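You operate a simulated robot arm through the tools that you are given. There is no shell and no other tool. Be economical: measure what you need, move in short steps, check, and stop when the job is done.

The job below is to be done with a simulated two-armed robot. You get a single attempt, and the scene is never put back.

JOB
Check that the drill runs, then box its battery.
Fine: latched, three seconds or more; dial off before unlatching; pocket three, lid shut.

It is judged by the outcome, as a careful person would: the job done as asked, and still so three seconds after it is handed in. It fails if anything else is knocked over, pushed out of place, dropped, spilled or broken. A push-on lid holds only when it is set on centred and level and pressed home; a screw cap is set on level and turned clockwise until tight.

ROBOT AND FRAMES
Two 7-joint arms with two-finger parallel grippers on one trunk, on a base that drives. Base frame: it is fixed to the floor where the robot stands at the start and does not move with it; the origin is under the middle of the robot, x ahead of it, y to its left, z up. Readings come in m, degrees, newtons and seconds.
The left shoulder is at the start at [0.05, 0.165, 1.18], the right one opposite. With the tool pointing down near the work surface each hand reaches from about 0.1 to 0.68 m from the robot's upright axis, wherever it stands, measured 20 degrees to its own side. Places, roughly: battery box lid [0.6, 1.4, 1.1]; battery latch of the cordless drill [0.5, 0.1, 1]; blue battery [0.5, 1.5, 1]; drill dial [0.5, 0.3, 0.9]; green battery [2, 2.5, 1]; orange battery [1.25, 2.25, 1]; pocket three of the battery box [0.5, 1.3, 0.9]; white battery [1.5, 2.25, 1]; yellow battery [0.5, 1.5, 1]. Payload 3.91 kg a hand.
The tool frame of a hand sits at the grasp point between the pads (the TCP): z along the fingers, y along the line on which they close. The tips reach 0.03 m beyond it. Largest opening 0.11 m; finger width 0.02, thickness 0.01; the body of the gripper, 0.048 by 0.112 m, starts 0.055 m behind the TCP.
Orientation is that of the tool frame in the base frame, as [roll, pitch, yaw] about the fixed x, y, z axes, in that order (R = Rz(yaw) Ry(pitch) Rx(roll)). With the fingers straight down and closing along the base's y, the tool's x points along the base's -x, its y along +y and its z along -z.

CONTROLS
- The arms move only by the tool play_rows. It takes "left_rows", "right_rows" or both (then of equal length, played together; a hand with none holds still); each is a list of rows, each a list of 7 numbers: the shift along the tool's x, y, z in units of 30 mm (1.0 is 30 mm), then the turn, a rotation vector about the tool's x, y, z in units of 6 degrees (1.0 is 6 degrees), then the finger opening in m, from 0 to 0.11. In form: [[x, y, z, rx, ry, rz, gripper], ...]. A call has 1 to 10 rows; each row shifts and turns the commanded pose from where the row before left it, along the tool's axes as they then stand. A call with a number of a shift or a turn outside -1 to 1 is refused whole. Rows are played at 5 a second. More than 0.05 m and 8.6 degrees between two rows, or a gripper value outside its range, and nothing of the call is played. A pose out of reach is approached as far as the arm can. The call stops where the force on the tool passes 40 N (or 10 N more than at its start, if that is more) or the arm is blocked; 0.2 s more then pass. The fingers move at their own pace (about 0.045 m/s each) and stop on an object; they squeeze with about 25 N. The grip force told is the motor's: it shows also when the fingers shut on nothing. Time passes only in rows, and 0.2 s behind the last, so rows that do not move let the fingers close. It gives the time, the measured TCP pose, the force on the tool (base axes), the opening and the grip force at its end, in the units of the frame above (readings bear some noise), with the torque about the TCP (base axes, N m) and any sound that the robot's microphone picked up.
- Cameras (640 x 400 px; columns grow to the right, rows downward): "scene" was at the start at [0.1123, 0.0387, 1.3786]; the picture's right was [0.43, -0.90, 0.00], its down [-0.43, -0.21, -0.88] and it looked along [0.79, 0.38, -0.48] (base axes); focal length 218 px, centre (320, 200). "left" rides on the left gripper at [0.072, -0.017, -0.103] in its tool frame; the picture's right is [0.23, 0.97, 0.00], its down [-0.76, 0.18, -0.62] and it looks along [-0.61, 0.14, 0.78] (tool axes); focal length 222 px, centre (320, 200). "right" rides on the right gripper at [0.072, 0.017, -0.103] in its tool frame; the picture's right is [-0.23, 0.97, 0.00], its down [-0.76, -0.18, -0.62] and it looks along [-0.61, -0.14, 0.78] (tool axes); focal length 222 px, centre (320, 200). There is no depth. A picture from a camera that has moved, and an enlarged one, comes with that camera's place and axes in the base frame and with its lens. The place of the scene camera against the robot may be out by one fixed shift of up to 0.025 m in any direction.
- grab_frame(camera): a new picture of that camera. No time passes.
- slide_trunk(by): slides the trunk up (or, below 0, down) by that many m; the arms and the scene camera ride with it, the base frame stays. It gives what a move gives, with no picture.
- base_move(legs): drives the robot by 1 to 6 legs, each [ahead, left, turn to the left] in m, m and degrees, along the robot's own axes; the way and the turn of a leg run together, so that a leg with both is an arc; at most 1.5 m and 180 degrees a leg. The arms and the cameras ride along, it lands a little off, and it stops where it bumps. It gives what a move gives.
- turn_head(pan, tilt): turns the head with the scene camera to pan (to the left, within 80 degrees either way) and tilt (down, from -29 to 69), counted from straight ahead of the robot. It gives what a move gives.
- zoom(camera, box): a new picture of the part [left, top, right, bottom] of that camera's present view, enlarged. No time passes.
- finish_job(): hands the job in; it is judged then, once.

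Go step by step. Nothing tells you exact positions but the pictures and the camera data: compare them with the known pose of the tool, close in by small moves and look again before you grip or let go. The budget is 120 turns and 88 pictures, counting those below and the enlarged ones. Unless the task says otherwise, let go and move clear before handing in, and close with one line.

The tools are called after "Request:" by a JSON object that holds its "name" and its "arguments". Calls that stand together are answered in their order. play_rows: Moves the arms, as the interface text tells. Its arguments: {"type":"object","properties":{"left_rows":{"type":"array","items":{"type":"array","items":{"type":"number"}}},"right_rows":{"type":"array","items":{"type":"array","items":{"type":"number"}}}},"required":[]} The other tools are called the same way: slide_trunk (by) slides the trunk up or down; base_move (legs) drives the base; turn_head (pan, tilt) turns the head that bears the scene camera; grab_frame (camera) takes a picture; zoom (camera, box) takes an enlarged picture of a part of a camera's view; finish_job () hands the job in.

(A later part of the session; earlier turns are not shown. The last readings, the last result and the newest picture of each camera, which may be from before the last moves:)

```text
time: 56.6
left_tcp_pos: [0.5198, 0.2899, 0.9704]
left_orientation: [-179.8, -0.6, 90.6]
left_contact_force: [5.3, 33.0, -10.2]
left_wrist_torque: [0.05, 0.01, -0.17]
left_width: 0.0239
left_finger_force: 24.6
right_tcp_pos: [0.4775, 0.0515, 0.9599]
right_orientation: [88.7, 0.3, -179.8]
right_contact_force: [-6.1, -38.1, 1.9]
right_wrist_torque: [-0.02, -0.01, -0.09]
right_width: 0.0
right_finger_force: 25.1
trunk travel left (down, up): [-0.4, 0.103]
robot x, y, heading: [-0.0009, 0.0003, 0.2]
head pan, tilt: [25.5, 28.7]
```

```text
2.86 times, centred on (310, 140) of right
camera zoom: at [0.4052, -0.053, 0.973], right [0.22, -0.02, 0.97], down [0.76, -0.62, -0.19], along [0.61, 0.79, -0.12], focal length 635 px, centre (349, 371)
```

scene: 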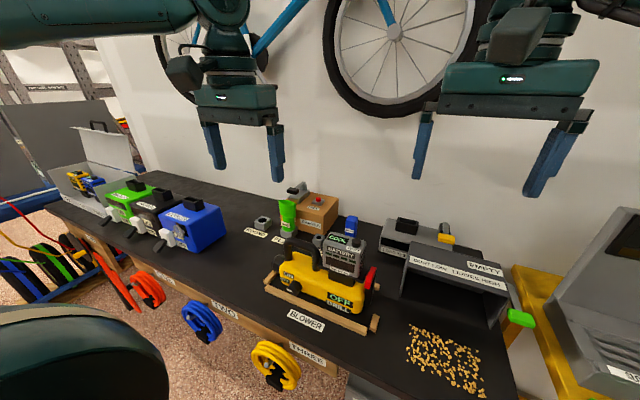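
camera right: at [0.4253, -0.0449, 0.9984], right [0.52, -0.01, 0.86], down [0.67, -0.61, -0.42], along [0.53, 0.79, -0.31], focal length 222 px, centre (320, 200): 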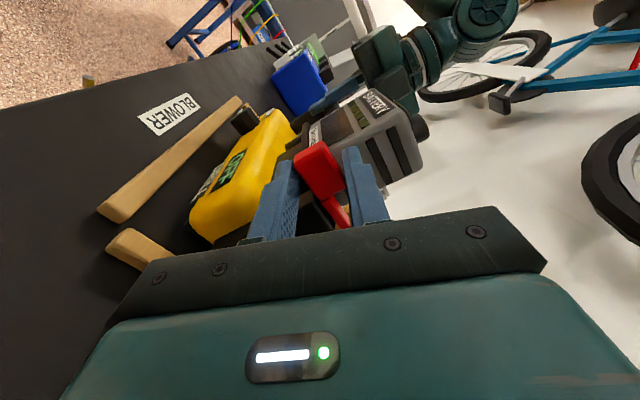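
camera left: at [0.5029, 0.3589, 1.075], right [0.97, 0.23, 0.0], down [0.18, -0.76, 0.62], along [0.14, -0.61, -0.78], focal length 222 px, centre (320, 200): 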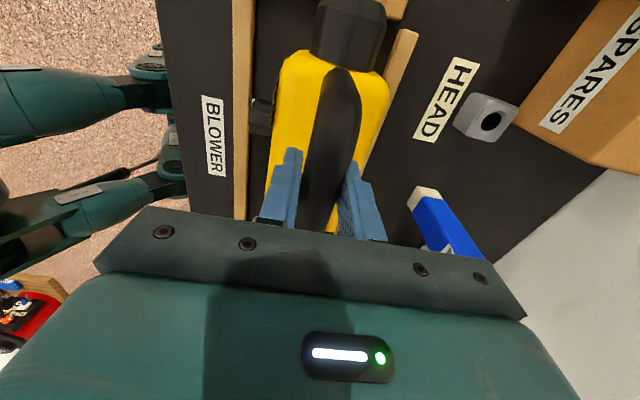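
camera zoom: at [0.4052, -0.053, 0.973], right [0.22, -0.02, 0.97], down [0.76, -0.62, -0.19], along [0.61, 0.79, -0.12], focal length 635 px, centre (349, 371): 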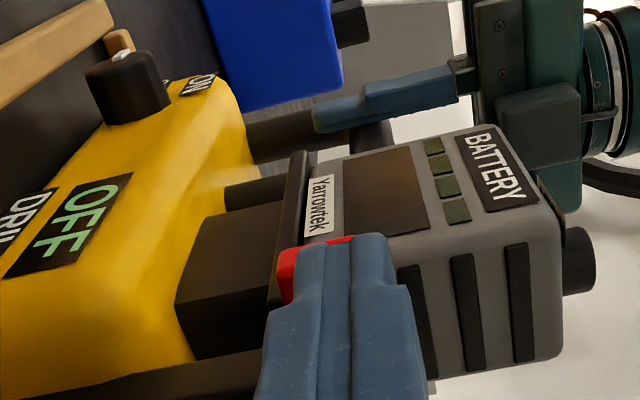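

Inward is also firmly blocked, so the lever is likely at its closed stop now (my earlier hard press may have seated it). I'll back the right hand off, slide the drill 12 mm forward to its original place using the carry handle, and then retest with the dial.

Request:
{"name": "play_rows", "arguments": {"right_rows": [[0, 0, -0.8, 0, 0, 0, 0.0], [0, 0, -0.8, 0, 0, 0, 0.0], [0, 0, 0, 0, 0, 0, 0.0], [0, 0, 0, 0, 0, 0, 0.0], [0, 0, 0, 0, 0, 0, 0.0]], "left_rows": [[0, 0, 0, 0, 0, 0, 0.005], [0, -0.13, 0, 0, 0, 0, 0.005], [0, -0.13, 0, 0, 0, 0, 0.005], [0, -0.13, 0, 0, 0, 0, 0.005], [0, 0, 0, 0, 0, 0, 0.005]]}}

Request:
{"name": "zoom", "arguments": {"camera": "scene", "box": [250, 220, 410, 340]}}

```text
time: 57.8
left_tcp_pos: [0.5083, 0.2861, 0.97]
left_orientation: [-179.8, 0.0, 90.1]
left_contact_force: [3.7, -1.8, -5.9]
left_wrist_torque: [-0.72, -0.14, 0.71]
left_width: 0.0238
left_finger_force: 25.2
right_tcp_pos: [0.4774, 0.0059, 0.9565]
right_orientation: [88.6, 0.3, -179.6]
right_contact_force: [0.6, -0.3, -0.1]
right_wrist_torque: [0.04, 0.02, -0.02]
right_width: 0.0001
right_finger_force: 24.8
trunk travel left (down, up): [-0.4, 0.103]
robot x, y, heading: [-0.0006, 0.0007, 0.1]
head pan, tilt: [25.5, 28.7]
```

```text
3.33 times, centred on (330, 280) of scene
camera zoom: at [0.113, 0.0392, 1.3785], right [0.43, -0.9, 0.0], down [-0.43, -0.21, -0.88], along [0.79, 0.38, -0.48], focal length 728 px, centre (287, -67)
```

zoom: 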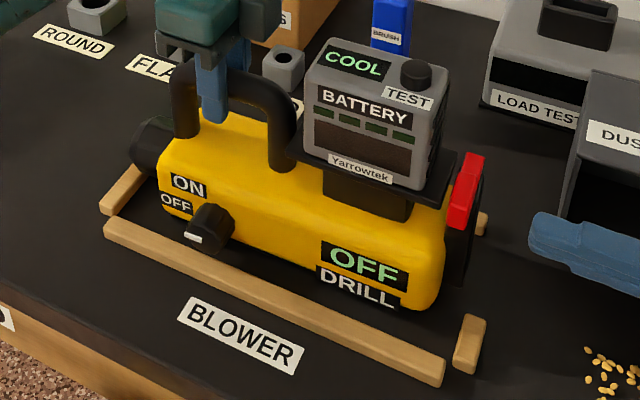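

The drill is back in place and reads OFF. Now I release the carry handle and bring the left hand back to the dial orientation.

Request:
{"name": "play_rows", "arguments": {"left_rows": [[0, 0, 0, 0, 0, 0, 0.06], [0, 0, 0, 0, 0, 0, 0.06], [0, 0, -0.9, 0, 0, 0, 0.06], [0, 0, -0.9, 0, 0, 0, 0.06], [0, 0, -0.9, 0, 0, 0, 0.06], [0, 0, -0.9, 0, 0, 0, 0.06], [0, 0, -0.5, 0, 0, -1, 0.05], [0, 0, 0, 0, 0, -1, 0.05], [0, 0, 0, 0, 0, -1, 0.05], [0, 0, 0, 0, 0, -1, 0.05]]}}

Request:
{"name": "play_rows", "arguments": {"left_rows": [[0, 0, 0, 0, 0, -1, 0.05], [0, 0, 0, 0, 0, -1, 0.05], [0, 0, 0, 0, 0, -1, 0.05], [0, 0, 0, 0, 0, -1, 0.05], [0, 0, 0, 0, 0, -1, 0.05], [0, 0, 0, 0, 0, -1, 0.05], [0, 0, 0, 0, 0, -1, 0.05], [0, 0, 0, 0, 0, -1, 0.05], [0, 0, 0, 0, 0, -1, 0.05], [0, 0, 0, 0, 0, -1, 0.05]]}}

Request:
{"name": "play_rows", "arguments": {"left_rows": [[0.8, 0, 0, 0, 0, -1, 0.05], [0.9, 0, 0, 0, 0, 0, 0.05], [0.9, 0, 0, 0, 0, 0, 0.05], [0, 0, 0, 0, -1, 0, 0.05], [0, 0, 0, 0, -1, 0, 0.05], [0, 0, 0, 0, -1, 0, 0.05], [0, 0, 0, 0, -1, 0, 0.05], [0, 0, 0, 0, -1, 0, 0.05]]}}

```text
time: 60.0
left_tcp_pos: [0.5085, 0.2851, 1.0945]
left_orientation: [-179.8, -0.2, 114.3]
left_contact_force: [0.3, -1.1, 0.9]
left_wrist_torque: [0.0, 0.02, -0.02]
left_width: 0.0498
left_finger_force: 0.0
right_tcp_pos: [0.4759, 0.0058, 0.9578]
right_orientation: [88.6, 0.2, -179.6]
right_contact_force: [-0.1, 0.0, -0.4]
right_wrist_torque: [-0.01, 0.0, 0.01]
right_width: 0.0
right_finger_force: 25.2
trunk travel left (down, up): [-0.4, 0.103]
robot x, y, heading: [0.003, 0.0016, 0.0]
head pan, tilt: [25.5, 28.7]
```

```text
time: 62.2
left_tcp_pos: [0.5085, 0.2851, 1.0941]
left_orientation: [180.0, -0.2, 174.1]
left_contact_force: [-0.8, -0.4, -0.1]
left_wrist_torque: [0.04, 0.0, 0.0]
left_width: 0.0499
left_finger_force: 0.0
right_tcp_pos: [0.4758, 0.0071, 0.957]
right_orientation: [88.5, 0.4, -179.6]
right_contact_force: [0.6, 0.7, -0.2]
right_wrist_torque: [-0.01, 0.0, 0.0]
right_width: 0.0
right_finger_force: 24.9
trunk travel left (down, up): [-0.4, 0.103]
robot x, y, heading: [0.0016, 0.003, 0.1]
head pan, tilt: [25.5, 28.7]
```

```text
time: 64.0
left_tcp_pos: [0.4301, 0.2883, 1.0951]
left_orientation: [180.0, 30.1, -180.0]
left_contact_force: [0.4, 0.0, 0.0]
left_wrist_torque: [-0.01, 0.03, -0.02]
left_width: 0.0501
left_finger_force: 0.2
right_tcp_pos: [0.4754, 0.0067, 0.9588]
right_orientation: [88.4, 0.3, -179.6]
right_contact_force: [0.5, 0.3, 0.1]
right_wrist_torque: [0.0, -0.01, -0.01]
right_width: 0.0
right_finger_force: 24.8
trunk travel left (down, up): [-0.4, 0.103]
robot x, y, heading: [0.0035, -0.0, 0.1]
head pan, tilt: [25.5, 28.7]
```

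Request:
{"name": "play_rows", "arguments": {"left_rows": [[0.636, -0.03, 0.903, 0, 0, 0, 0.05], [0.636, -0.03, 0.903, 0, 0, 0, 0.05], [0.636, -0.03, 0.903, 0, 0, 0, 0.05], [0.636, -0.03, 0.903, 0, 0, 0, 0.05], [0.636, -0.03, 0.903, 0, 0, 0, 0.05]]}}

Request:
{"name": "grab_frame", "arguments": {"camera": "left"}}

```text
time: 65.2
left_tcp_pos: [0.416, 0.2847, 0.9297]
left_orientation: [179.8, 29.8, 180.0]
left_contact_force: [-0.3, 0.5, 0.1]
left_wrist_torque: [0.02, 0.03, 0.02]
left_width: 0.0501
left_finger_force: 0.0
right_tcp_pos: [0.4759, 0.0066, 0.9587]
right_orientation: [88.5, 0.3, -179.5]
right_contact_force: [-0.1, -0.5, -0.2]
right_wrist_torque: [-0.01, 0.02, 0.0]
right_width: 0.0002
right_finger_force: 25.3
trunk travel left (down, up): [-0.4, 0.103]
robot x, y, heading: [-0.0005, 0.0034, 0.1]
head pan, tilt: [25.5, 28.7]
```

```text
25 pictures are left
camera left: at [0.3012, 0.2691, 0.9833], right [-0.2, 0.97, -0.11], down [0.35, 0.18, 0.92], along [0.92, 0.14, -0.38], focal length 222 px, centre (320, 200)
```

left: 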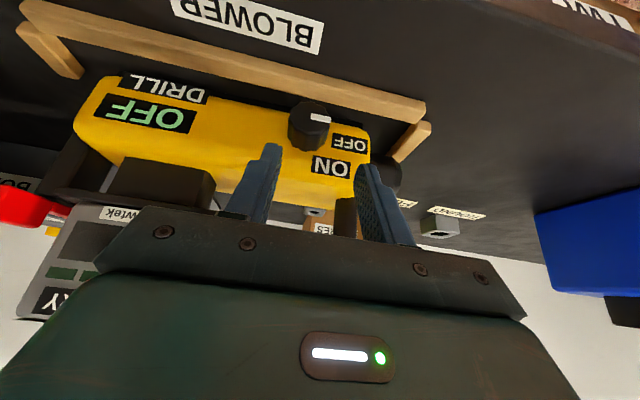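

The dial is at about (0.444, 0.277, 0.859). I'll move in and grip it again.

Request:
{"name": "play_rows", "arguments": {"left_rows": [[0.095, -0.13, 0.965, 0, 0, 0, 0.05], [0.095, -0.13, 0.965, 0, 0, 0, 0.05], [0, 0, 0, 0, 0, 0, 0.01], [0, 0, 0, 0, 0, 0, 0.01], [0, 0, 0, 0, 0, 0, 0.01], [0, 0, 0, 0, 0, 0, 0.01]]}}

```text
time: 66.6
left_tcp_pos: [0.4388, 0.2772, 0.877]
left_orientation: [179.9, 29.7, 179.9]
left_contact_force: [0.5, -7.1, -0.4]
left_wrist_torque: [-0.12, -0.02, 0.04]
left_width: 0.0337
left_finger_force: 24.8
right_tcp_pos: [0.4755, 0.0061, 0.9581]
right_orientation: [88.5, 0.4, -179.6]
right_contact_force: [-0.2, -0.3, 0.3]
right_wrist_torque: [0.02, 0.02, -0.05]
right_width: 0.0002
right_finger_force: 24.9
trunk travel left (down, up): [-0.4, 0.103]
robot x, y, heading: [0.0012, -0.0036, -0.2]
head pan, tilt: [25.5, 28.7]
```

Request:
{"name": "play_rows", "arguments": {"left_rows": [[0, -0.066, 0, -0.866, 0, 0.5, 0.01], [0, -0.066, 0, -0.866, 0, 0.5, 0.01], [0, -0.066, 0, -0.866, 0, 0.5, 0.01], [0, -0.066, 0, -0.866, 0, 0.5, 0.01], [0, -0.066, 0, -0.866, 0, 0.5, 0.01], [0, 0, 0, 0, 0, 0, 0.01]]}}

Request:
{"name": "zoom", "arguments": {"camera": "scene", "box": [290, 220, 410, 320]}}

```text
time: 68.0
left_tcp_pos: [0.4394, 0.2672, 0.8737]
left_orientation: [146.2, 25.4, 164.1]
left_contact_force: [1.4, 5.6, -0.4]
left_wrist_torque: [-0.01, 0.34, 0.63]
left_width: 0.0335
left_finger_force: 25.3
right_tcp_pos: [0.476, 0.0063, 0.9576]
right_orientation: [88.5, 0.2, -179.6]
right_contact_force: [0.3, -0.9, -0.2]
right_wrist_torque: [0.02, 0.01, 0.01]
right_width: 0.0
right_finger_force: 24.9
trunk travel left (down, up): [-0.4, 0.103]
robot x, y, heading: [0.004, 0.001, 0.0]
head pan, tilt: [25.5, 28.7]
```

```text
4.00 times, centred on (350, 270) of scene
camera zoom: at [0.1128, 0.0399, 1.3784], right [0.43, -0.9, 0.0], down [-0.43, -0.21, -0.88], along [0.79, 0.38, -0.48], focal length 873 px, centre (200, -80)
```

zoom: 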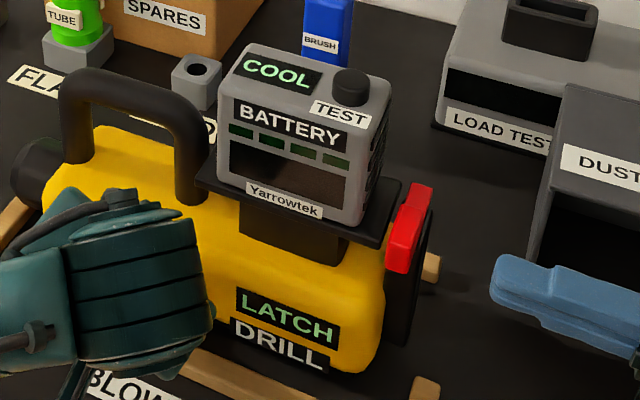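

"LATCH" again, so the latch really is open. I'll turn the dial back off with some overtravel and release it.

Request:
{"name": "play_rows", "arguments": {"left_rows": [[0, 0.066, 0, 0.866, 0, -0.5, 0.01], [0, 0.066, 0, 0.866, 0, -0.5, 0.01], [0, 0.066, 0, 0.866, 0, -0.5, 0.01], [0, 0.066, 0, 0.866, 0, -0.5, 0.01], [0, 0.066, 0, 0.866, 0, -0.5, 0.01], [0, 0.066, 0, 0.866, 0, -0.5, 0.01], [0, 0.066, 0, 0.866, 0, -0.5, 0.01], [0, 0.066, 0, 0.866, 0, -0.5, 0.01], [0, 0, 0, 0, 0, 0, 0.01]]}}

Request:
{"name": "zoom", "arguments": {"camera": "scene", "box": [250, 220, 410, 320]}}

```text
time: 70.0
left_tcp_pos: [0.44, 0.2824, 0.8785]
left_orientation: [-159.6, 28.4, -169.8]
left_contact_force: [-1.3, 13.4, 2.6]
left_wrist_torque: [0.75, -0.11, -0.01]
left_width: 0.0329
left_finger_force: 25.6
right_tcp_pos: [0.476, 0.0068, 0.9577]
right_orientation: [88.6, 0.4, -179.6]
right_contact_force: [0.4, -1.1, 0.4]
right_wrist_torque: [0.0, 0.05, 0.02]
right_width: 0.0
right_finger_force: 25.2
trunk travel left (down, up): [-0.4, 0.103]
robot x, y, heading: [0.0012, -0.0014, 0.1]
head pan, tilt: [25.5, 28.7]
```

```text
4.00 times, centred on (330, 270) of scene
camera zoom: at [0.1116, 0.0401, 1.3787], right [0.43, -0.9, 0.0], down [-0.43, -0.21, -0.88], along [0.79, 0.38, -0.48], focal length 873 px, centre (280, -80)
```

zoom: 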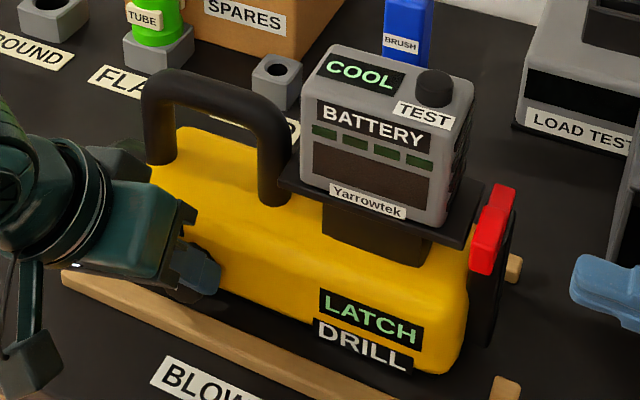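

The "LATCH" flag is held although the dial is back at its stop. I'll release the dial and bring the right hand to vertical, so I can grip the latch handle by its sides (one finger in the gap to the battery).

Request:
{"name": "play_rows", "arguments": {"right_rows": [[0, 1, 0, 0, 0, 0, 0.05], [0, 1, 0, 0, 0, 0, 0.05], [0, 1, 0, 0, 0, 0, 0.05], [0, 1, 0, 0, 0, 0, 0.05], [0, 0, 0, 1, 0, 0, 0.05], [0, 0, 0, 1, 0, 0, 0.05], [0, 0, 0, 1, 0, 0, 0.05], [0, 0, 0, 1, 0, 0, 0.05]], "left_rows": [[0, 0, 0, 0, 0, 0, 0.055], [0, 0, 0, 0, 0, 0, 0.055], [0, 0, -0.3, 0, 0, 0, 0.055], [0, 0, -1, 0, 0, 0, 0.055], [0, 0, -1, 0, 0, 0, 0.055], [0, 0, -1, 0, 0, 0, 0.055], [0, 0, 0, 0, 0, 0, 0.055], [0, 0, 0, 0, 0, 0, 0.055]]}}

Request:
{"name": "play_rows", "arguments": {"right_rows": [[0, 0, 0, 1, 0, 0, 0.05], [0, 0, 0, 1, 0, 0, 0.05], [0, 0, 0, 1, 0, 0, 0.05], [0, 0, 0, 1, 0, 0, 0.05], [0, 0, 0, 1, 0, 0, 0.05], [0, 0, 0, 1, 0, 0, 0.05], [0, 0, 0, 1, 0, 0, 0.05], [0, 0, 0, 1, 0, 0, 0.05], [0, 0, 0, 1, 0, 0, 0.05], [0, 0, 0, 1, 0, 0, 0.05]]}}

Request:
{"name": "grab_frame", "arguments": {"camera": "right"}}

```text
time: 71.8
left_tcp_pos: [0.3893, 0.307, 0.9582]
left_orientation: [-159.5, 28.2, -169.9]
left_contact_force: [-0.2, 0.3, -0.2]
left_wrist_torque: [0.0, -0.01, -0.01]
left_width: 0.0548
left_finger_force: 0.2
right_tcp_pos: [0.4756, 0.0024, 1.0798]
right_orientation: [112.6, 0.2, -179.7]
right_contact_force: [0.2, 0.7, 0.2]
right_wrist_torque: [-0.02, 0.01, 0.06]
right_width: 0.0502
right_finger_force: 0.1
trunk travel left (down, up): [-0.4, 0.103]
robot x, y, heading: [-0.0004, 0.0008, 0.7]
head pan, tilt: [25.5, 28.7]
```

```text
time: 74.0
left_tcp_pos: [0.3894, 0.3059, 0.9582]
left_orientation: [-159.7, 28.2, -169.7]
left_contact_force: [-0.4, 0.4, -0.4]
left_wrist_torque: [0.01, 0.01, -0.02]
left_width: 0.0551
left_finger_force: 0.0
right_tcp_pos: [0.4747, 0.0035, 1.0778]
right_orientation: [172.6, 0.3, -179.7]
right_contact_force: [0.1, -0.6, -0.5]
right_wrist_torque: [0.0, -0.01, -0.02]
right_width: 0.05
right_finger_force: 0.1
trunk travel left (down, up): [-0.4, 0.103]
robot x, y, heading: [0.0032, 0.0017, 0.1]
head pan, tilt: [25.5, 28.7]
```

```text
22 pictures are left
camera right: at [0.4017, 0.0054, 1.1832], right [0.22, 0.97, 0.13], down [0.76, -0.25, 0.6], along [0.61, -0.04, -0.79], focal length 222 px, centre (320, 200)
```

right: 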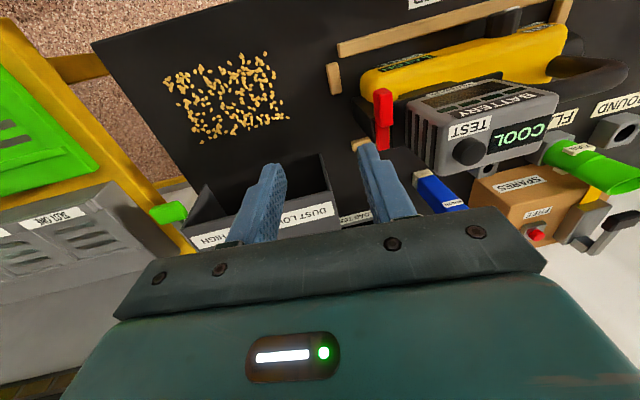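

Request:
{"name": "zoom", "arguments": {"camera": "right", "box": [345, 75, 435, 165]}}

```text
4.44 times, centred on (390, 120) of right
camera zoom: at [0.4017, 0.0054, 1.1832], right [0.22, 0.97, 0.13], down [0.76, -0.25, 0.6], along [0.61, -0.04, -0.79], focal length 987 px, centre (9, 556)
```

zoom: 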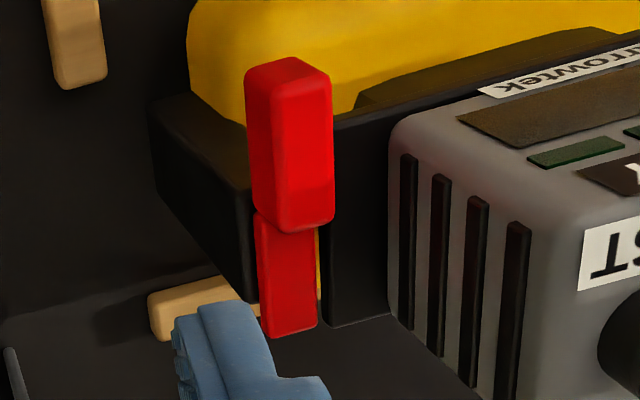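

Now it's clear: the lever sits in a slot between the post (y<0.077) and the battery plate (y>0.098), so it only turns in the x–z plane, and the pivot may be in the big front block. I'll test by pressing on the thin rear end of the arm at about (0.53, 0.085) with closed fingers.

Request:
{"name": "play_rows", "arguments": {"right_rows": [[0, 0, 0, -1, 0, 0, 0.0], [0, 0, 0, -1, 0, 0, 0.0], [0, 0, 0, -1, 0, 0, 0.0], [0, 0, 0, -1, 0, 0, 0.0], [0, 0, 0, -1, 0, 0, 0.0], [0, 0, 0, -0.77, 0, 0, 0.0], [-0.44, -0.09, 0.86, 0, 0, 0, 0], [-0.44, -0.09, 0.86, 0, 0, 0, 0], [-0.44, -0.09, 0.86, 0, 0, 0, 0], [-0.44, -0.09, 0.86, 0, 0, 0, 0]]}}

Request:
{"name": "zoom", "arguments": {"camera": "right", "box": [230, 70, 410, 210]}}

```text
time: 76.2
left_tcp_pos: [0.3899, 0.3067, 0.9581]
left_orientation: [-159.6, 28.2, -169.8]
left_contact_force: [-0.2, -0.3, 0.4]
left_wrist_torque: [0.0, -0.01, 0.0]
left_width: 0.0549
left_finger_force: 0.1
right_tcp_pos: [0.5293, 0.0652, 0.9954]
right_orientation: [137.8, 0.3, -179.5]
right_contact_force: [-0.3, 0.3, 0.7]
right_wrist_torque: [-0.01, -0.01, 0.02]
right_width: 0.0
right_finger_force: 25.2
trunk travel left (down, up): [-0.4, 0.103]
robot x, y, heading: [-0.0001, -0.0005, 0.3]
head pan, tilt: [25.5, 28.7]
```

```text
2.86 times, centred on (320, 140) of right
camera zoom: at [0.4562, 0.0067, 1.083], right [0.22, 0.72, 0.65], down [0.76, -0.55, 0.35], along [0.61, 0.42, -0.67], focal length 635 px, centre (320, 371)
```

zoom: 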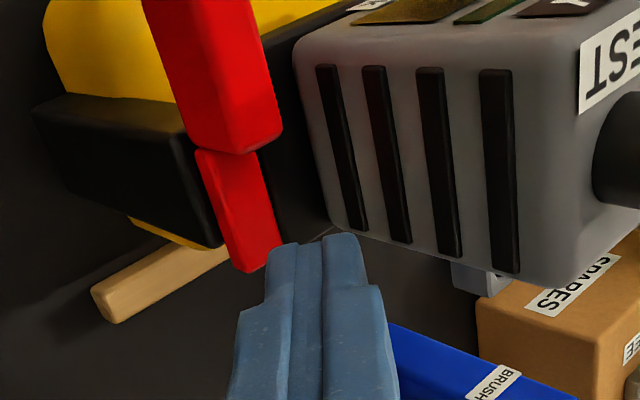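

The fingertips are just above the arm's rear end. Pressing down slowly.

Request:
{"name": "play_rows", "arguments": {"right_rows": [[0.15, -0.1115, 0.124, 0, 0, 0, 0], [0, -0.1115, 0.124, 0, 0, 0, 0], [0, -0.1115, 0.124, 0, 0, 0, 0], [0, -0.1115, 0.124, 0, 0, 0, 0], [0, -0.1115, 0.124, 0, 0, 0, 0]]}}

Request:
{"name": "play_rows", "arguments": {"right_rows": [[0, -0.1115, 0.124, 0, 0, 0, 0], [0, -0.1115, 0.124, 0, 0, 0, 0], [0, 0, 0, 0, 0, 0, 0]]}}

Request:
{"name": "zoom", "arguments": {"camera": "right", "box": [230, 70, 410, 210]}}

```text
time: 77.4
left_tcp_pos: [0.3891, 0.3051, 0.9606]
left_orientation: [-159.7, 28.4, -169.9]
left_contact_force: [0.6, 0.1, 0.7]
left_wrist_torque: [0.01, 0.0, 0.01]
left_width: 0.055
left_finger_force: 0.0
right_tcp_pos: [0.5246, 0.0652, 0.9772]
right_orientation: [137.4, 0.7, -179.7]
right_contact_force: [2.5, -3.9, 21.4]
right_wrist_torque: [0.17, 0.11, -0.02]
right_width: 0.0001
right_finger_force: 25.1
trunk travel left (down, up): [-0.4, 0.103]
robot x, y, heading: [0.0012, 0.0003, 0.2]
head pan, tilt: [25.5, 28.7]
```

```text
time: 77.9
left_tcp_pos: [0.3886, 0.3054, 0.9593]
left_orientation: [-159.6, 28.3, -169.9]
left_contact_force: [0.5, -0.2, -0.2]
left_wrist_torque: [-0.01, -0.03, 0.03]
left_width: 0.055
left_finger_force: 0.1
right_tcp_pos: [0.5252, 0.0643, 0.9764]
right_orientation: [136.6, 0.9, -179.9]
right_contact_force: [-3.3, -7.4, 11.8]
right_wrist_torque: [-0.01, 0.2, 0.16]
right_width: 0.0
right_finger_force: 25.0
trunk travel left (down, up): [-0.4, 0.103]
robot x, y, heading: [-0.0005, -0.0001, -0.3]
head pan, tilt: [25.5, 28.7]
stopped in row 2 (right hand): the force on the tool passed its limit (the readings are from after the stop); the commanded pose is now the measured one
```

```text
2.86 times, centred on (320, 140) of right
camera zoom: at [0.4519, 0.0051, 1.0616], right [0.21, 0.71, 0.67], down [0.76, -0.55, 0.35], along [0.62, 0.43, -0.66], focal length 635 px, centre (320, 371)
```

zoom: 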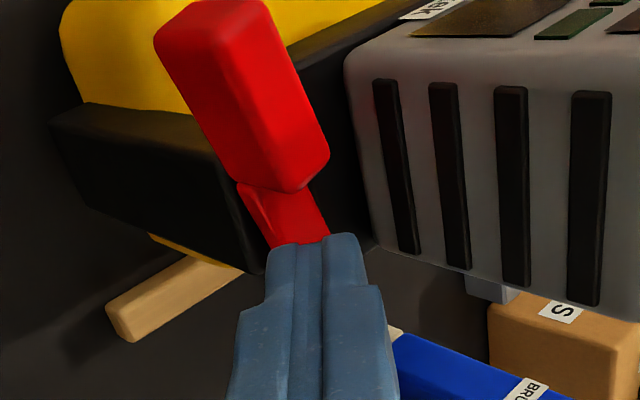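

Still blocked. The remaining possibility is a sliding bolt along x; I'll push the handle's front face in +x.

Request:
{"name": "play_rows", "arguments": {"right_rows": [[0, 0.669, -0.743, 0, 0, 0, 0], [0.97, 0, 0, 0, 0, 0, 0], [0.97, 0, 0, 0, 0, 0, 0], [0.97, 0, 0, 0, 0, 0, 0], [0, -0.7, 0.78, 0, 0, 0, 0], [-0.1, 0, 0, 0, 0, 0, 0], [-0.1, 0, 0, 0, 0, 0, 0], [-0.1, 0, 0, 0, 0, 0, 0], [-0.1, 0, 0, 0, 0, 0, 0]]}}

Request:
{"name": "play_rows", "arguments": {"right_rows": [[-0.12, 0, 0, 0, 0, 0, 0], [-0.12, 0, 0, 0, 0, 0, 0], [-0.12, 0, 0, 0, 0, 0, 0], [0, 0, 0, 0, 0, 0, 0]]}}

Request:
{"name": "zoom", "arguments": {"camera": "right", "box": [230, 70, 410, 210]}}

```text
time: 79.9
left_tcp_pos: [0.3894, 0.3067, 0.9588]
left_orientation: [-159.6, 28.2, -169.9]
left_contact_force: [0.1, -1.0, 0.3]
left_wrist_torque: [-0.03, 0.04, 0.0]
left_width: 0.0551
left_finger_force: 0.1
right_tcp_pos: [0.4509, 0.066, 0.9688]
right_orientation: [137.0, 1.0, -179.8]
right_contact_force: [0.6, -0.4, -0.9]
right_wrist_torque: [0.0, -0.03, 0.01]
right_width: 0.0001
right_finger_force: 25.3
trunk travel left (down, up): [-0.4, 0.103]
robot x, y, heading: [-0.0018, 0.0021, 0.2]
head pan, tilt: [25.5, 28.7]
```

```text
time: 80.9
left_tcp_pos: [0.3897, 0.3065, 0.9589]
left_orientation: [-159.5, 28.3, -169.9]
left_contact_force: [0.5, 0.0, 1.1]
left_wrist_torque: [-0.01, -0.01, -0.02]
left_width: 0.0551
left_finger_force: 0.0
right_tcp_pos: [0.4616, 0.0658, 0.9707]
right_orientation: [137.0, 0.9, -179.8]
right_contact_force: [-7.2, -0.6, 2.5]
right_wrist_torque: [0.04, 0.1, 0.13]
right_width: 0.0002
right_finger_force: 24.8
trunk travel left (down, up): [-0.4, 0.103]
robot x, y, heading: [-0.004, 0.0013, 0.1]
head pan, tilt: [25.5, 28.7]
```

```text
2.86 times, centred on (320, 140) of right
camera zoom: at [0.3866, 0.0065, 1.0567], right [0.21, 0.71, 0.67], down [0.76, -0.55, 0.35], along [0.61, 0.43, -0.66], focal length 635 px, centre (320, 371)
```

zoom: 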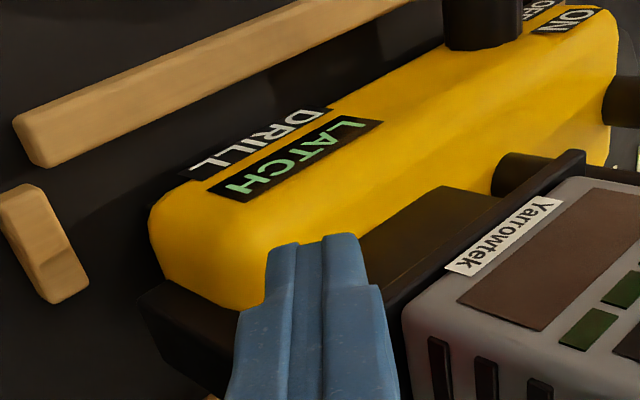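

About 7 N resistance. I'll push a bit further and look at the result.

Request:
{"name": "play_rows", "arguments": {"right_rows": [[-0.12, 0, 0, 0, 0, 0, 0], [-0.12, 0, 0, 0, 0, 0, 0], [-0.12, 0, 0, 0, 0, 0, 0], [-0.12, 0, 0, 0, 0, 0, 0]]}}

Request:
{"name": "zoom", "arguments": {"camera": "scene", "box": [270, 220, 410, 330]}}

```text
time: 81.9
left_tcp_pos: [0.3901, 0.3061, 0.9576]
left_orientation: [-159.6, 28.1, -170.0]
left_contact_force: [0.0, 0.6, -0.4]
left_wrist_torque: [-0.03, -0.03, -0.01]
left_width: 0.0549
left_finger_force: 0.0
right_tcp_pos: [0.4752, 0.065, 0.9713]
right_orientation: [137.1, 0.8, -179.7]
right_contact_force: [-4.9, 0.1, 0.4]
right_wrist_torque: [0.02, 0.01, 0.04]
right_width: 0.0001
right_finger_force: 25.1
trunk travel left (down, up): [-0.4, 0.103]
robot x, y, heading: [-0.0006, -0.0002, 0.0]
head pan, tilt: [25.5, 28.7]
```

```text
3.64 times, centred on (340, 275) of scene
camera zoom: at [0.1115, 0.0387, 1.3786], right [0.43, -0.9, 0.0], down [-0.43, -0.21, -0.88], along [0.79, 0.38, -0.48], focal length 794 px, centre (247, -73)
```

zoom: 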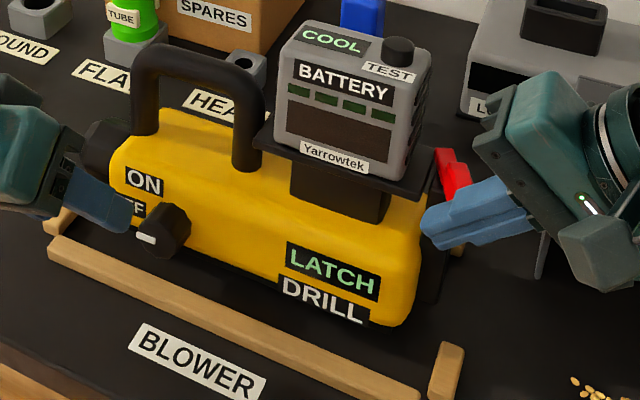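

The whole drill slid back instead at ~6 N; it should now be near the rear rail, which can brace it. I'll push further, watching the force.

Request:
{"name": "play_rows", "arguments": {"right_rows": [[-0.1, 0, 0, 0, 0, 0, 0], [-0.1, 0, 0, 0, 0, 0, 0], [-0.1, 0, 0, 0, 0, 0, 0], [-0.1, 0, 0, 0, 0, 0, 0], [-0.1, 0, 0, 0, 0, 0, 0], [-0.1, 0, 0, 0, 0, 0, 0]]}}

```text
time: 83.3
left_tcp_pos: [0.3886, 0.3057, 0.9573]
left_orientation: [-159.5, 28.3, -169.8]
left_contact_force: [0.1, 0.3, -0.7]
left_wrist_torque: [-0.02, 0.0, -0.02]
left_width: 0.0553
left_finger_force: 0.1
right_tcp_pos: [0.4938, 0.0652, 0.9707]
right_orientation: [137.1, 0.8, -179.8]
right_contact_force: [-2.7, -0.5, 1.4]
right_wrist_torque: [0.0, 0.02, 0.02]
right_width: 0.0
right_finger_force: 25.1
trunk travel left (down, up): [-0.4, 0.103]
robot x, y, heading: [-0.0024, 0.0031, -0.1]
head pan, tilt: [25.5, 28.7]
```

It moved a further 18 mm at under 3 N. Looking.

Request:
{"name": "zoom", "arguments": {"camera": "scene", "box": [270, 220, 410, 330]}}

Request:
{"name": "grab_frame", "arguments": {"camera": "right"}}

```text
3.64 times, centred on (340, 275) of scene
camera zoom: at [0.1116, 0.0386, 1.3786], right [0.43, -0.9, 0.0], down [-0.43, -0.21, -0.88], along [0.79, 0.38, -0.48], focal length 794 px, centre (247, -73)
```

zoom: 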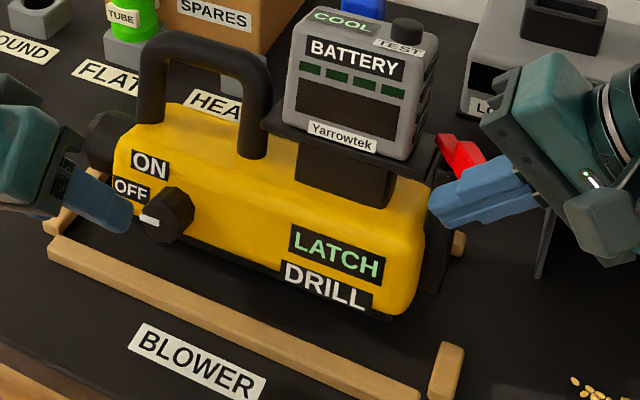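

```text
15 pictures are left
camera right: at [0.4198, 0.0056, 1.0574], right [0.22, 0.71, 0.67], down [0.76, -0.55, 0.35], along [0.62, 0.43, -0.66], focal length 222 px, centre (320, 200)
```

right: 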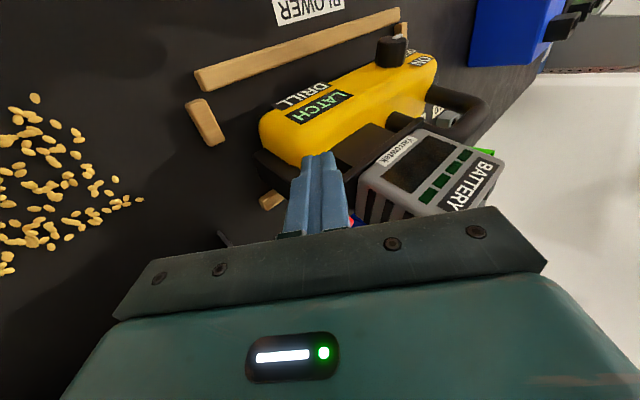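

The drill began tipping back over the rear rail, so I stop and ease off. I'll retract the right hand slowly to let it settle, while the left hand rises to go brace the carry handle again for a proper x-slide test.

Request:
{"name": "play_rows", "arguments": {"right_rows": [[0.15, 0, 0, 0, 0, 0, 0], [0.15, 0, 0, 0, 0, 0, 0], [0.15, 0, 0, 0, 0, 0, 0], [0.15, 0, 0, 0, 0, 0, 0], [0.15, 0, 0, 0, 0, 0, 0], [0.15, 0, 0, 0, 0, 0, 0], [0.15, 0, 0, 0, 0, 0, 0], [0.15, 0, 0, 0, 0, 0, 0], [0.15, 0, 0, 0, 0, 0, 0], [0.15, 0, 0, 0, 0, 0, 0]], "left_rows": [[-0.5, 0, -0.8, -0.72, 0, 0.42, 0.06], [-0.5, 0, -0.8, -0.72, 0, 0.42, 0.06], [-0.5, 0, -0.8, -0.72, 0, 0.42, 0.06], [-0.5, 0, -0.8, -0.72, 0, 0.42, 0.06], [-0.5, 0, -0.8, 0, 1, 0, 0.06], [0, 0, 0, 0, 1, 0, 0.06], [0, 0, 0, 0, 1, 0, 0.06], [0, 0, 0, 0, 1, 0, 0.06], [0, 0, 0, 0, 1, 0, 0.06], [0, 0, 0, 0, 0, 1, 0.06]]}}

Request:
{"name": "play_rows", "arguments": {"left_rows": [[0, 0, 0, 0, 0, 1, 0.06], [0, 0, 0, 0, 0, 1, 0.06], [0, 0, 0, 0, 0, 1, 0.06], [0, 0, 0, 0, 0, 1, 0.06], [0, 0, 0, 0, 0, 1, 0.06], [0, 0, 0, 0, 0, 1, 0.06], [0, 0, 0, 0, 0, 1, 0.06], [0, 0, 0, 0, 0, 1, 0.06], [0, 0, 0, 0, 0, 1, 0.06], [0, 0, 0, 0, 0, 1, 0.06]]}}

Request:
{"name": "play_rows", "arguments": {"left_rows": [[0, 0, 0, 0, 0, 1, 0.07], [0, 0, 0, 0, 0, 1, 0.07], [0, 0, 0, 0, 0, 1, 0.07], [0, 0, 0, 0, 0, 1, 0.07], [0, 0, 0, 0, 0, 0, 0.07]]}}

Request:
{"name": "grab_frame", "arguments": {"camera": "left"}}

```text
time: 85.5
left_tcp_pos: [0.3941, 0.3274, 1.0978]
left_orientation: [178.0, -0.5, 174.0]
left_contact_force: [0.3, 0.0, 0.6]
left_wrist_torque: [-0.02, -0.05, 0.01]
left_width: 0.0599
left_finger_force: 0.1
right_tcp_pos: [0.4497, 0.0657, 0.971]
right_orientation: [137.1, 0.9, -179.9]
right_contact_force: [-0.1, 0.0, 0.1]
right_wrist_torque: [0.01, 0.01, 0.01]
right_width: 0.0
right_finger_force: 24.9
trunk travel left (down, up): [-0.4, 0.103]
robot x, y, heading: [-0.0008, 0.0019, -0.0]
head pan, tilt: [25.5, 28.7]
```

```text
time: 87.7
left_tcp_pos: [0.3948, 0.3256, 1.0969]
left_orientation: [179.2, -2.0, 113.9]
left_contact_force: [0.2, 0.2, -0.1]
left_wrist_torque: [0.02, -0.01, -0.01]
left_width: 0.0598
left_finger_force: 0.0
right_tcp_pos: [0.4503, 0.0655, 0.9709]
right_orientation: [137.0, 0.8, -179.9]
right_contact_force: [-0.1, -0.3, 1.0]
right_wrist_torque: [0.03, 0.02, 0.03]
right_width: 0.0
right_finger_force: 25.3
trunk travel left (down, up): [-0.4, 0.103]
robot x, y, heading: [0.0014, -0.0029, -0.0]
head pan, tilt: [25.5, 28.7]
```

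```text
time: 88.9
left_tcp_pos: [0.395, 0.3259, 1.0975]
left_orientation: [-179.8, -2.1, 89.9]
left_contact_force: [1.0, -0.2, 0.3]
left_wrist_torque: [0.04, -0.02, -0.01]
left_width: 0.0698
left_finger_force: 0.0
right_tcp_pos: [0.4496, 0.0659, 0.971]
right_orientation: [137.1, 0.7, -179.8]
right_contact_force: [0.3, -0.1, -0.7]
right_wrist_torque: [0.02, -0.01, 0.0]
right_width: 0.0002
right_finger_force: 25.1
trunk travel left (down, up): [-0.4, 0.103]
robot x, y, heading: [-0.0007, 0.0005, 0.1]
head pan, tilt: [25.5, 28.7]
```

```text
14 pictures are left
camera left: at [0.3785, 0.3965, 1.2034], right [0.97, 0.23, 0.0], down [0.18, -0.78, 0.59], along [0.14, -0.58, -0.8], focal length 222 px, centre (320, 200)
```

left: 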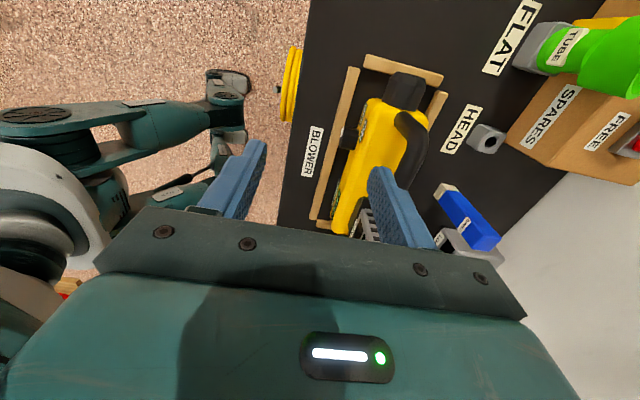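

Hoop bar is near x 0.518; I'll go over it, descend and grip.

Request:
{"name": "play_rows", "arguments": {"left_rows": [[-0.24, 0.82, 0, 0, 0, 0, 0.07], [-0.24, 0.82, 0, 0, 0, 0, 0.07], [-0.24, 0.82, 0, 0, 0, 0, 0.07], [-0.24, 0.82, 0, 0, 0, 0, 0.07], [-0.24, 0.82, 0, 0, 0, 0, 0.07], [0, 0, 0.8, 0, 0, 0, 0.07], [0, 0, 0.8, 0, 0, 0, 0.07]]}}

Request:
{"name": "grab_frame", "arguments": {"camera": "left"}}

```text
time: 90.5
left_tcp_pos: [0.5186, 0.2911, 1.0463]
left_orientation: [-179.8, -2.1, 90.0]
left_contact_force: [-0.6, 0.3, -0.3]
left_wrist_torque: [-0.03, 0.04, 0.0]
left_width: 0.07
left_finger_force: 0.0
right_tcp_pos: [0.4485, 0.0655, 0.9707]
right_orientation: [137.1, 0.7, -179.8]
right_contact_force: [0.1, 0.1, 0.6]
right_wrist_torque: [0.01, 0.02, -0.04]
right_width: 0.0
right_finger_force: 24.6
trunk travel left (down, up): [-0.4, 0.103]
robot x, y, heading: [-0.0011, 0.0024, -0.2]
head pan, tilt: [25.5, 28.7]
```

```text
13 pictures are left
camera left: at [0.5008, 0.3622, 1.1532], right [0.97, 0.23, 0.01], down [0.18, -0.78, 0.59], along [0.14, -0.58, -0.8], focal length 222 px, centre (320, 200)
```

left: 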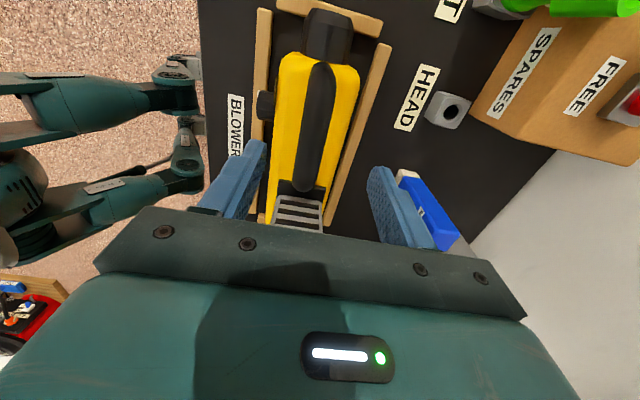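

The drill has settled centred in its cradle. Gripping the bar, then pushing the latch handle +x with the brace.

Request:
{"name": "play_rows", "arguments": {"left_rows": [[0, -0.1, 0.85, 0, 0, 0, 0.06], [0, 0, 0.85, 0, 0, 0, 0.06], [0, 0, 0.8, 0, 0, 0, 0.06], [0, 0, 0, 0, 0, 0, 0.005], [0, 0, 0, 0, 0, 0, 0.005], [0, 0, 0, 0, 0, 0, 0.005], [0, 0, 0, 0, 0, 0, 0.005]]}}

Request:
{"name": "play_rows", "arguments": {"right_rows": [[-0.12, 0, 0, 0, 0, 0, 0], [-0.12, 0, 0, 0, 0, 0, 0], [-0.12, 0, 0, 0, 0, 0, 0], [-0.12, 0, 0, 0, 0, 0, 0], [-0.12, 0, 0, 0, 0, 0, 0]]}}

```text
time: 92.1
left_tcp_pos: [0.5128, 0.2948, 0.9724]
left_orientation: [-179.8, -2.0, 90.0]
left_contact_force: [-5.9, -0.5, 0.1]
left_wrist_torque: [-0.02, 0.23, 0.43]
left_width: 0.0238
left_finger_force: 25.2
right_tcp_pos: [0.4482, 0.0655, 0.9715]
right_orientation: [137.1, 0.9, -179.8]
right_contact_force: [0.4, 0.5, 0.4]
right_wrist_torque: [-0.01, 0.02, -0.01]
right_width: 0.0003
right_finger_force: 24.9
trunk travel left (down, up): [-0.4, 0.103]
robot x, y, heading: [0.0013, 0.0023, -0.2]
head pan, tilt: [25.5, 28.7]
```

```text
time: 93.3
left_tcp_pos: [0.5137, 0.2941, 0.973]
left_orientation: [-179.8, -2.1, 90.1]
left_contact_force: [-1.7, 1.7, -0.2]
left_wrist_torque: [-0.08, 0.26, 0.39]
left_width: 0.0239
left_finger_force: 24.8
right_tcp_pos: [0.4665, 0.0669, 0.9726]
right_orientation: [137.1, 0.8, -179.8]
right_contact_force: [-4.8, -3.1, 1.1]
right_wrist_torque: [-0.05, 0.04, -0.03]
right_width: 0.0
right_finger_force: 25.0
trunk travel left (down, up): [-0.4, 0.103]
robot x, y, heading: [-0.0002, 0.0005, -0.1]
head pan, tilt: [25.5, 28.7]
```

Request:
{"name": "play_rows", "arguments": {"right_rows": [[-0.12, 0, 0, 0, 0, 0, 0], [-0.12, 0, 0, 0, 0, 0, 0], [-0.12, 0, 0, 0, 0, 0, 0]]}}

```text
time: 94.1
left_tcp_pos: [0.5151, 0.2947, 0.9727]
left_orientation: [-179.8, -2.1, 89.9]
left_contact_force: [7.9, 0.6, 0.6]
left_wrist_torque: [0.03, 0.04, 0.69]
left_width: 0.0246
left_finger_force: 25.2
right_tcp_pos: [0.4783, 0.0648, 0.9712]
right_orientation: [137.1, 0.8, -179.8]
right_contact_force: [-7.7, -4.1, -0.2]
right_wrist_torque: [-0.01, 0.08, -0.07]
right_width: 0.0
right_finger_force: 25.4
trunk travel left (down, up): [-0.4, 0.103]
robot x, y, heading: [-0.0049, -0.0014, -0.0]
head pan, tilt: [25.5, 28.7]
```

Request:
{"name": "zoom", "arguments": {"camera": "scene", "box": [330, 230, 400, 290]}}

```text
6.67 times, centred on (365, 260) of scene
camera zoom: at [0.1125, 0.0384, 1.3785], right [0.43, -0.9, 0.0], down [-0.43, -0.21, -0.88], along [0.79, 0.38, -0.48], focal length 1455 px, centre (20, -200)
```

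zoom: 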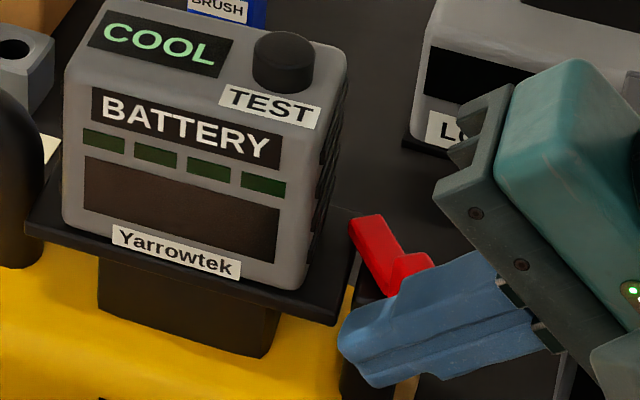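

The picture shows the lever has swung outward about a vertical pin at its rear, so that's its motion. I'll reposition the fingertip farther out along the lever and keep swinging it outward to its end.

Request:
{"name": "play_rows", "arguments": {"right_rows": [[0.6, 0, 0, 0, 0, 0, 0], [0.6, 0, 0, 0, 0, 0, 0], [0, -0.743, -0.669, 0, 0, 0, 0], [-0.3, 0, 0, 0, 0, 0, 0], [-0.3, 0, 0, 0, 0, 0, 0], [-0.3, 0, 0, 0, 0, 0, 0], [-0.3, 0, 0, 0, 0, 0, 0], [-0.2, 0, 0, 0, 0, 0, 0], [-0.2, 0, 0, 0, 0, 0, 0]]}}

Request:
{"name": "play_rows", "arguments": {"right_rows": [[-0.15, 0, 0, 0, 0, 0, 0], [-0.15, 0, 0, 0, 0, 0, 0], [-0.15, 0, 0, 0, 0, 0, 0], [-0.15, 0, 0, 0, 0, 0, 0], [-0.15, 0, 0, 0, 0, 0, 0], [0, 0, 0, 0, 0, 0, 0]]}}

Request:
{"name": "zoom", "arguments": {"camera": "scene", "box": [320, 230, 400, 300]}}

```text
time: 96.1
left_tcp_pos: [0.5123, 0.2936, 0.9743]
left_orientation: [-179.9, -2.3, 90.1]
left_contact_force: [14.3, 2.5, 0.9]
left_wrist_torque: [0.59, 0.32, 0.62]
left_width: 0.0258
left_finger_force: 24.9
right_tcp_pos: [0.4853, 0.0335, 0.973]
right_orientation: [136.9, 0.9, -179.6]
right_contact_force: [-29.5, -19.2, 14.1]
right_wrist_torque: [0.06, 0.4, 0.61]
right_width: 0.0001
right_finger_force: 24.7
trunk travel left (down, up): [-0.4, 0.103]
robot x, y, heading: [-0.0027, 0.0011, -0.1]
head pan, tilt: [25.5, 28.7]
```

```text
time: 96.6
left_tcp_pos: [0.512, 0.2935, 0.9745]
left_orientation: [-180.0, -2.3, 90.1]
left_contact_force: [-5.0, -2.7, 7.6]
left_wrist_torque: [0.42, 0.35, 0.46]
left_width: 0.0264
left_finger_force: 24.5
right_tcp_pos: [0.4901, 0.0352, 0.9755]
right_orientation: [136.8, 0.8, -179.2]
right_contact_force: [-6.9, -4.5, 5.9]
right_wrist_torque: [0.06, 0.08, 0.14]
right_width: 0.0
right_finger_force: 24.6
trunk travel left (down, up): [-0.4, 0.103]
robot x, y, heading: [-0.0013, -0.0014, -0.1]
head pan, tilt: [25.5, 28.7]
stopped in row 2 (right hand): the force on the tool passed its limit (the readings are from after the stop); the commanded pose is now the measured one
```

```text
5.71 times, centred on (360, 265) of scene
camera zoom: at [0.1092, 0.0369, 1.3791], right [0.43, -0.9, 0.0], down [-0.43, -0.21, -0.88], along [0.79, 0.38, -0.48], focal length 1248 px, centre (91, -171)
```

zoom: 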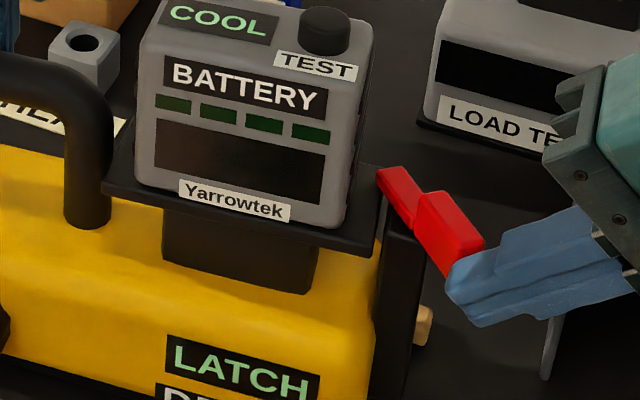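

The lever is now swung out about 55° to a firm stop, so this should be the latched end. I'll free both hands and go back to the dial to test.

Request:
{"name": "play_rows", "arguments": {"left_rows": [[0, 0, 0, 0, 0, 0, 0.06], [0, 0, 0, 0, 0, 0, 0.06], [0, 0, -0.9, 0, 0, 0, 0.06], [0, 0, -0.9, 0, 0, 0, 0.06], [0, 0, -0.9, 0, 0, 0, 0.06], [0, 0, -0.9, 0, 0, 0, 0.06], [0, 0, -0.5, 0, 0, -1, 0.05], [0, 0, 0, 0, 0, -1, 0.05], [0, 0, 0, 0, 0, -1, 0.05], [0, 0, 0, 0, 0, -1, 0.05]], "right_rows": [[0.3, 0, 0, 0, 0, 0, 0], [0.5, 0, 0, 0, 0, 0, 0], [0, 0, -0.8, 0, 0, 0, 0], [0, 0, -0.8, 0, 0, 0, 0], [0, 0, -0.8, 0, 0, 0, 0], [0, 0, 0, 0, 0, 0, 0], [0, 0, 0, 0, 0, 0, 0], [0, 0, 0, 0, 0, 0, 0], [0, 0, 0, 0, 0, 0, 0], [0, 0, 0, 0, 0, 0, 0]]}}

Request:
{"name": "play_rows", "arguments": {"left_rows": [[0, 0, 0, 0, 0, -1, 0.05], [0, 0, 0, 0, 0, -1, 0.05], [0, 0, 0, 0, 0, -1, 0.05], [0, 0, 0, 0, 0, -1, 0.05], [0, 0, 0, 0, 0, -1, 0.05], [0, 0, 0, 0, 0, -1, 0.05], [0, 0, 0, 0, 0, -1, 0.05], [0, 0, 0, 0, 0, -1, 0.05], [0, 0, 0, 0, 0, -1, 0.05], [0, 0, 0, 0, 0, -1, 0.05]]}}

Request:
{"name": "play_rows", "arguments": {"left_rows": [[0.8, 0, 0, 0, 0, -1, 0.05], [0.9, 0, 0, 0, 0, 0, 0.05], [0.9, 0, 0, 0, 0, 0, 0.05], [0, 0, 0, 0, -1, 0, 0.05], [0, 0, 0, 0, -1, 0, 0.05], [0, 0, 0, 0, -1, 0, 0.05], [0, 0, 0, 0, -1, 0, 0.05], [0, 0, 0, 0, -1, 0, 0.05]]}}

```text
time: 98.8
left_tcp_pos: [0.514, 0.2913, 1.0962]
left_orientation: [179.2, -2.0, 114.2]
left_contact_force: [-0.1, -0.5, -0.5]
left_wrist_torque: [0.02, 0.0, 0.0]
left_width: 0.0502
left_finger_force: 0.0
right_tcp_pos: [0.469, -0.0149, 1.0254]
right_orientation: [136.9, 0.6, -179.5]
right_contact_force: [0.1, -0.4, 0.0]
right_wrist_torque: [0.01, 0.01, -0.03]
right_width: 0.0001
right_finger_force: 25.0
trunk travel left (down, up): [-0.4, 0.103]
robot x, y, heading: [-0.0006, 0.0013, -0.0]
head pan, tilt: [25.5, 28.7]
```

```text
time: 101.0
left_tcp_pos: [0.5145, 0.2892, 1.0961]
left_orientation: [177.9, -0.4, 174.3]
left_contact_force: [0.0, 1.3, -0.3]
left_wrist_torque: [0.02, 0.0, 0.02]
left_width: 0.0504
left_finger_force: 0.1
right_tcp_pos: [0.4692, -0.0153, 1.0252]
right_orientation: [136.9, 0.7, -179.5]
right_contact_force: [-0.2, 0.5, -0.5]
right_wrist_torque: [0.02, 0.03, 0.01]
right_width: 0.0
right_finger_force: 25.0
trunk travel left (down, up): [-0.4, 0.103]
robot x, y, heading: [-0.0017, -0.002, -0.0]
head pan, tilt: [25.5, 28.7]
```

```text
time: 102.8
left_tcp_pos: [0.437, 0.2923, 1.0958]
left_orientation: [177.5, 29.9, 178.8]
left_contact_force: [-0.6, 0.3, -0.3]
left_wrist_torque: [0.0, 0.02, -0.01]
left_width: 0.0501
left_finger_force: 0.0
right_tcp_pos: [0.4683, -0.015, 1.0249]
right_orientation: [136.8, 0.7, -179.6]
right_contact_force: [0.2, 0.9, -0.4]
right_wrist_torque: [0.02, 0.03, 0.0]
right_width: 0.0
right_finger_force: 25.1
trunk travel left (down, up): [-0.4, 0.103]
robot x, y, heading: [-0.0026, -0.0006, -0.4]
head pan, tilt: [25.5, 28.7]
```

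Request:
{"name": "play_rows", "arguments": {"left_rows": [[0.663, -0.05, 0.895, 0, 0, 0, 0.05], [0.663, -0.05, 0.895, 0, 0, 0, 0.05], [0.663, -0.05, 0.895, 0, 0, 0, 0.05], [0.663, -0.05, 0.895, 0, 0, 0, 0.05], [0.663, -0.05, 0.895, 0, 0, 0, 0.05]]}}

Request:
{"name": "grab_frame", "arguments": {"camera": "left"}}

```text
time: 104.0
left_tcp_pos: [0.4182, 0.2919, 0.9272]
left_orientation: [177.5, 29.9, 178.8]
left_contact_force: [-0.4, -0.8, 0.7]
left_wrist_torque: [0.01, 0.0, -0.02]
left_width: 0.0502
left_finger_force: 0.0
right_tcp_pos: [0.4675, -0.015, 1.0259]
right_orientation: [136.9, 0.7, -179.4]
right_contact_force: [0.2, -0.4, 0.1]
right_wrist_torque: [0.0, 0.01, -0.02]
right_width: 0.0
right_finger_force: 24.9
trunk travel left (down, up): [-0.4, 0.103]
robot x, y, heading: [0.0011, 0.0004, -0.0]
head pan, tilt: [25.5, 28.7]
```

```text
10 pictures are left
camera left: at [0.3034, 0.2747, 0.9812], right [-0.2, 0.98, -0.08], down [0.35, 0.14, 0.93], along [0.92, 0.16, -0.37], focal length 222 px, centre (320, 200)
```

left: 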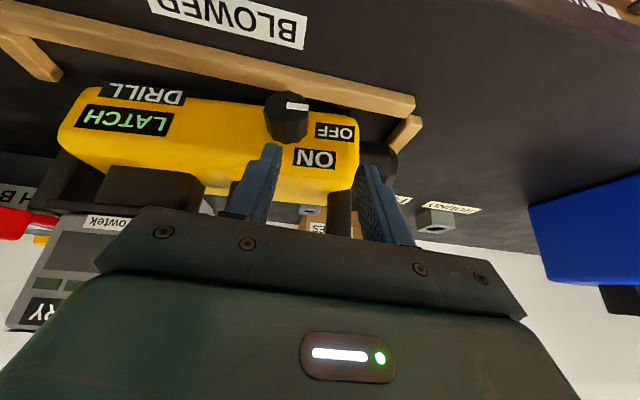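

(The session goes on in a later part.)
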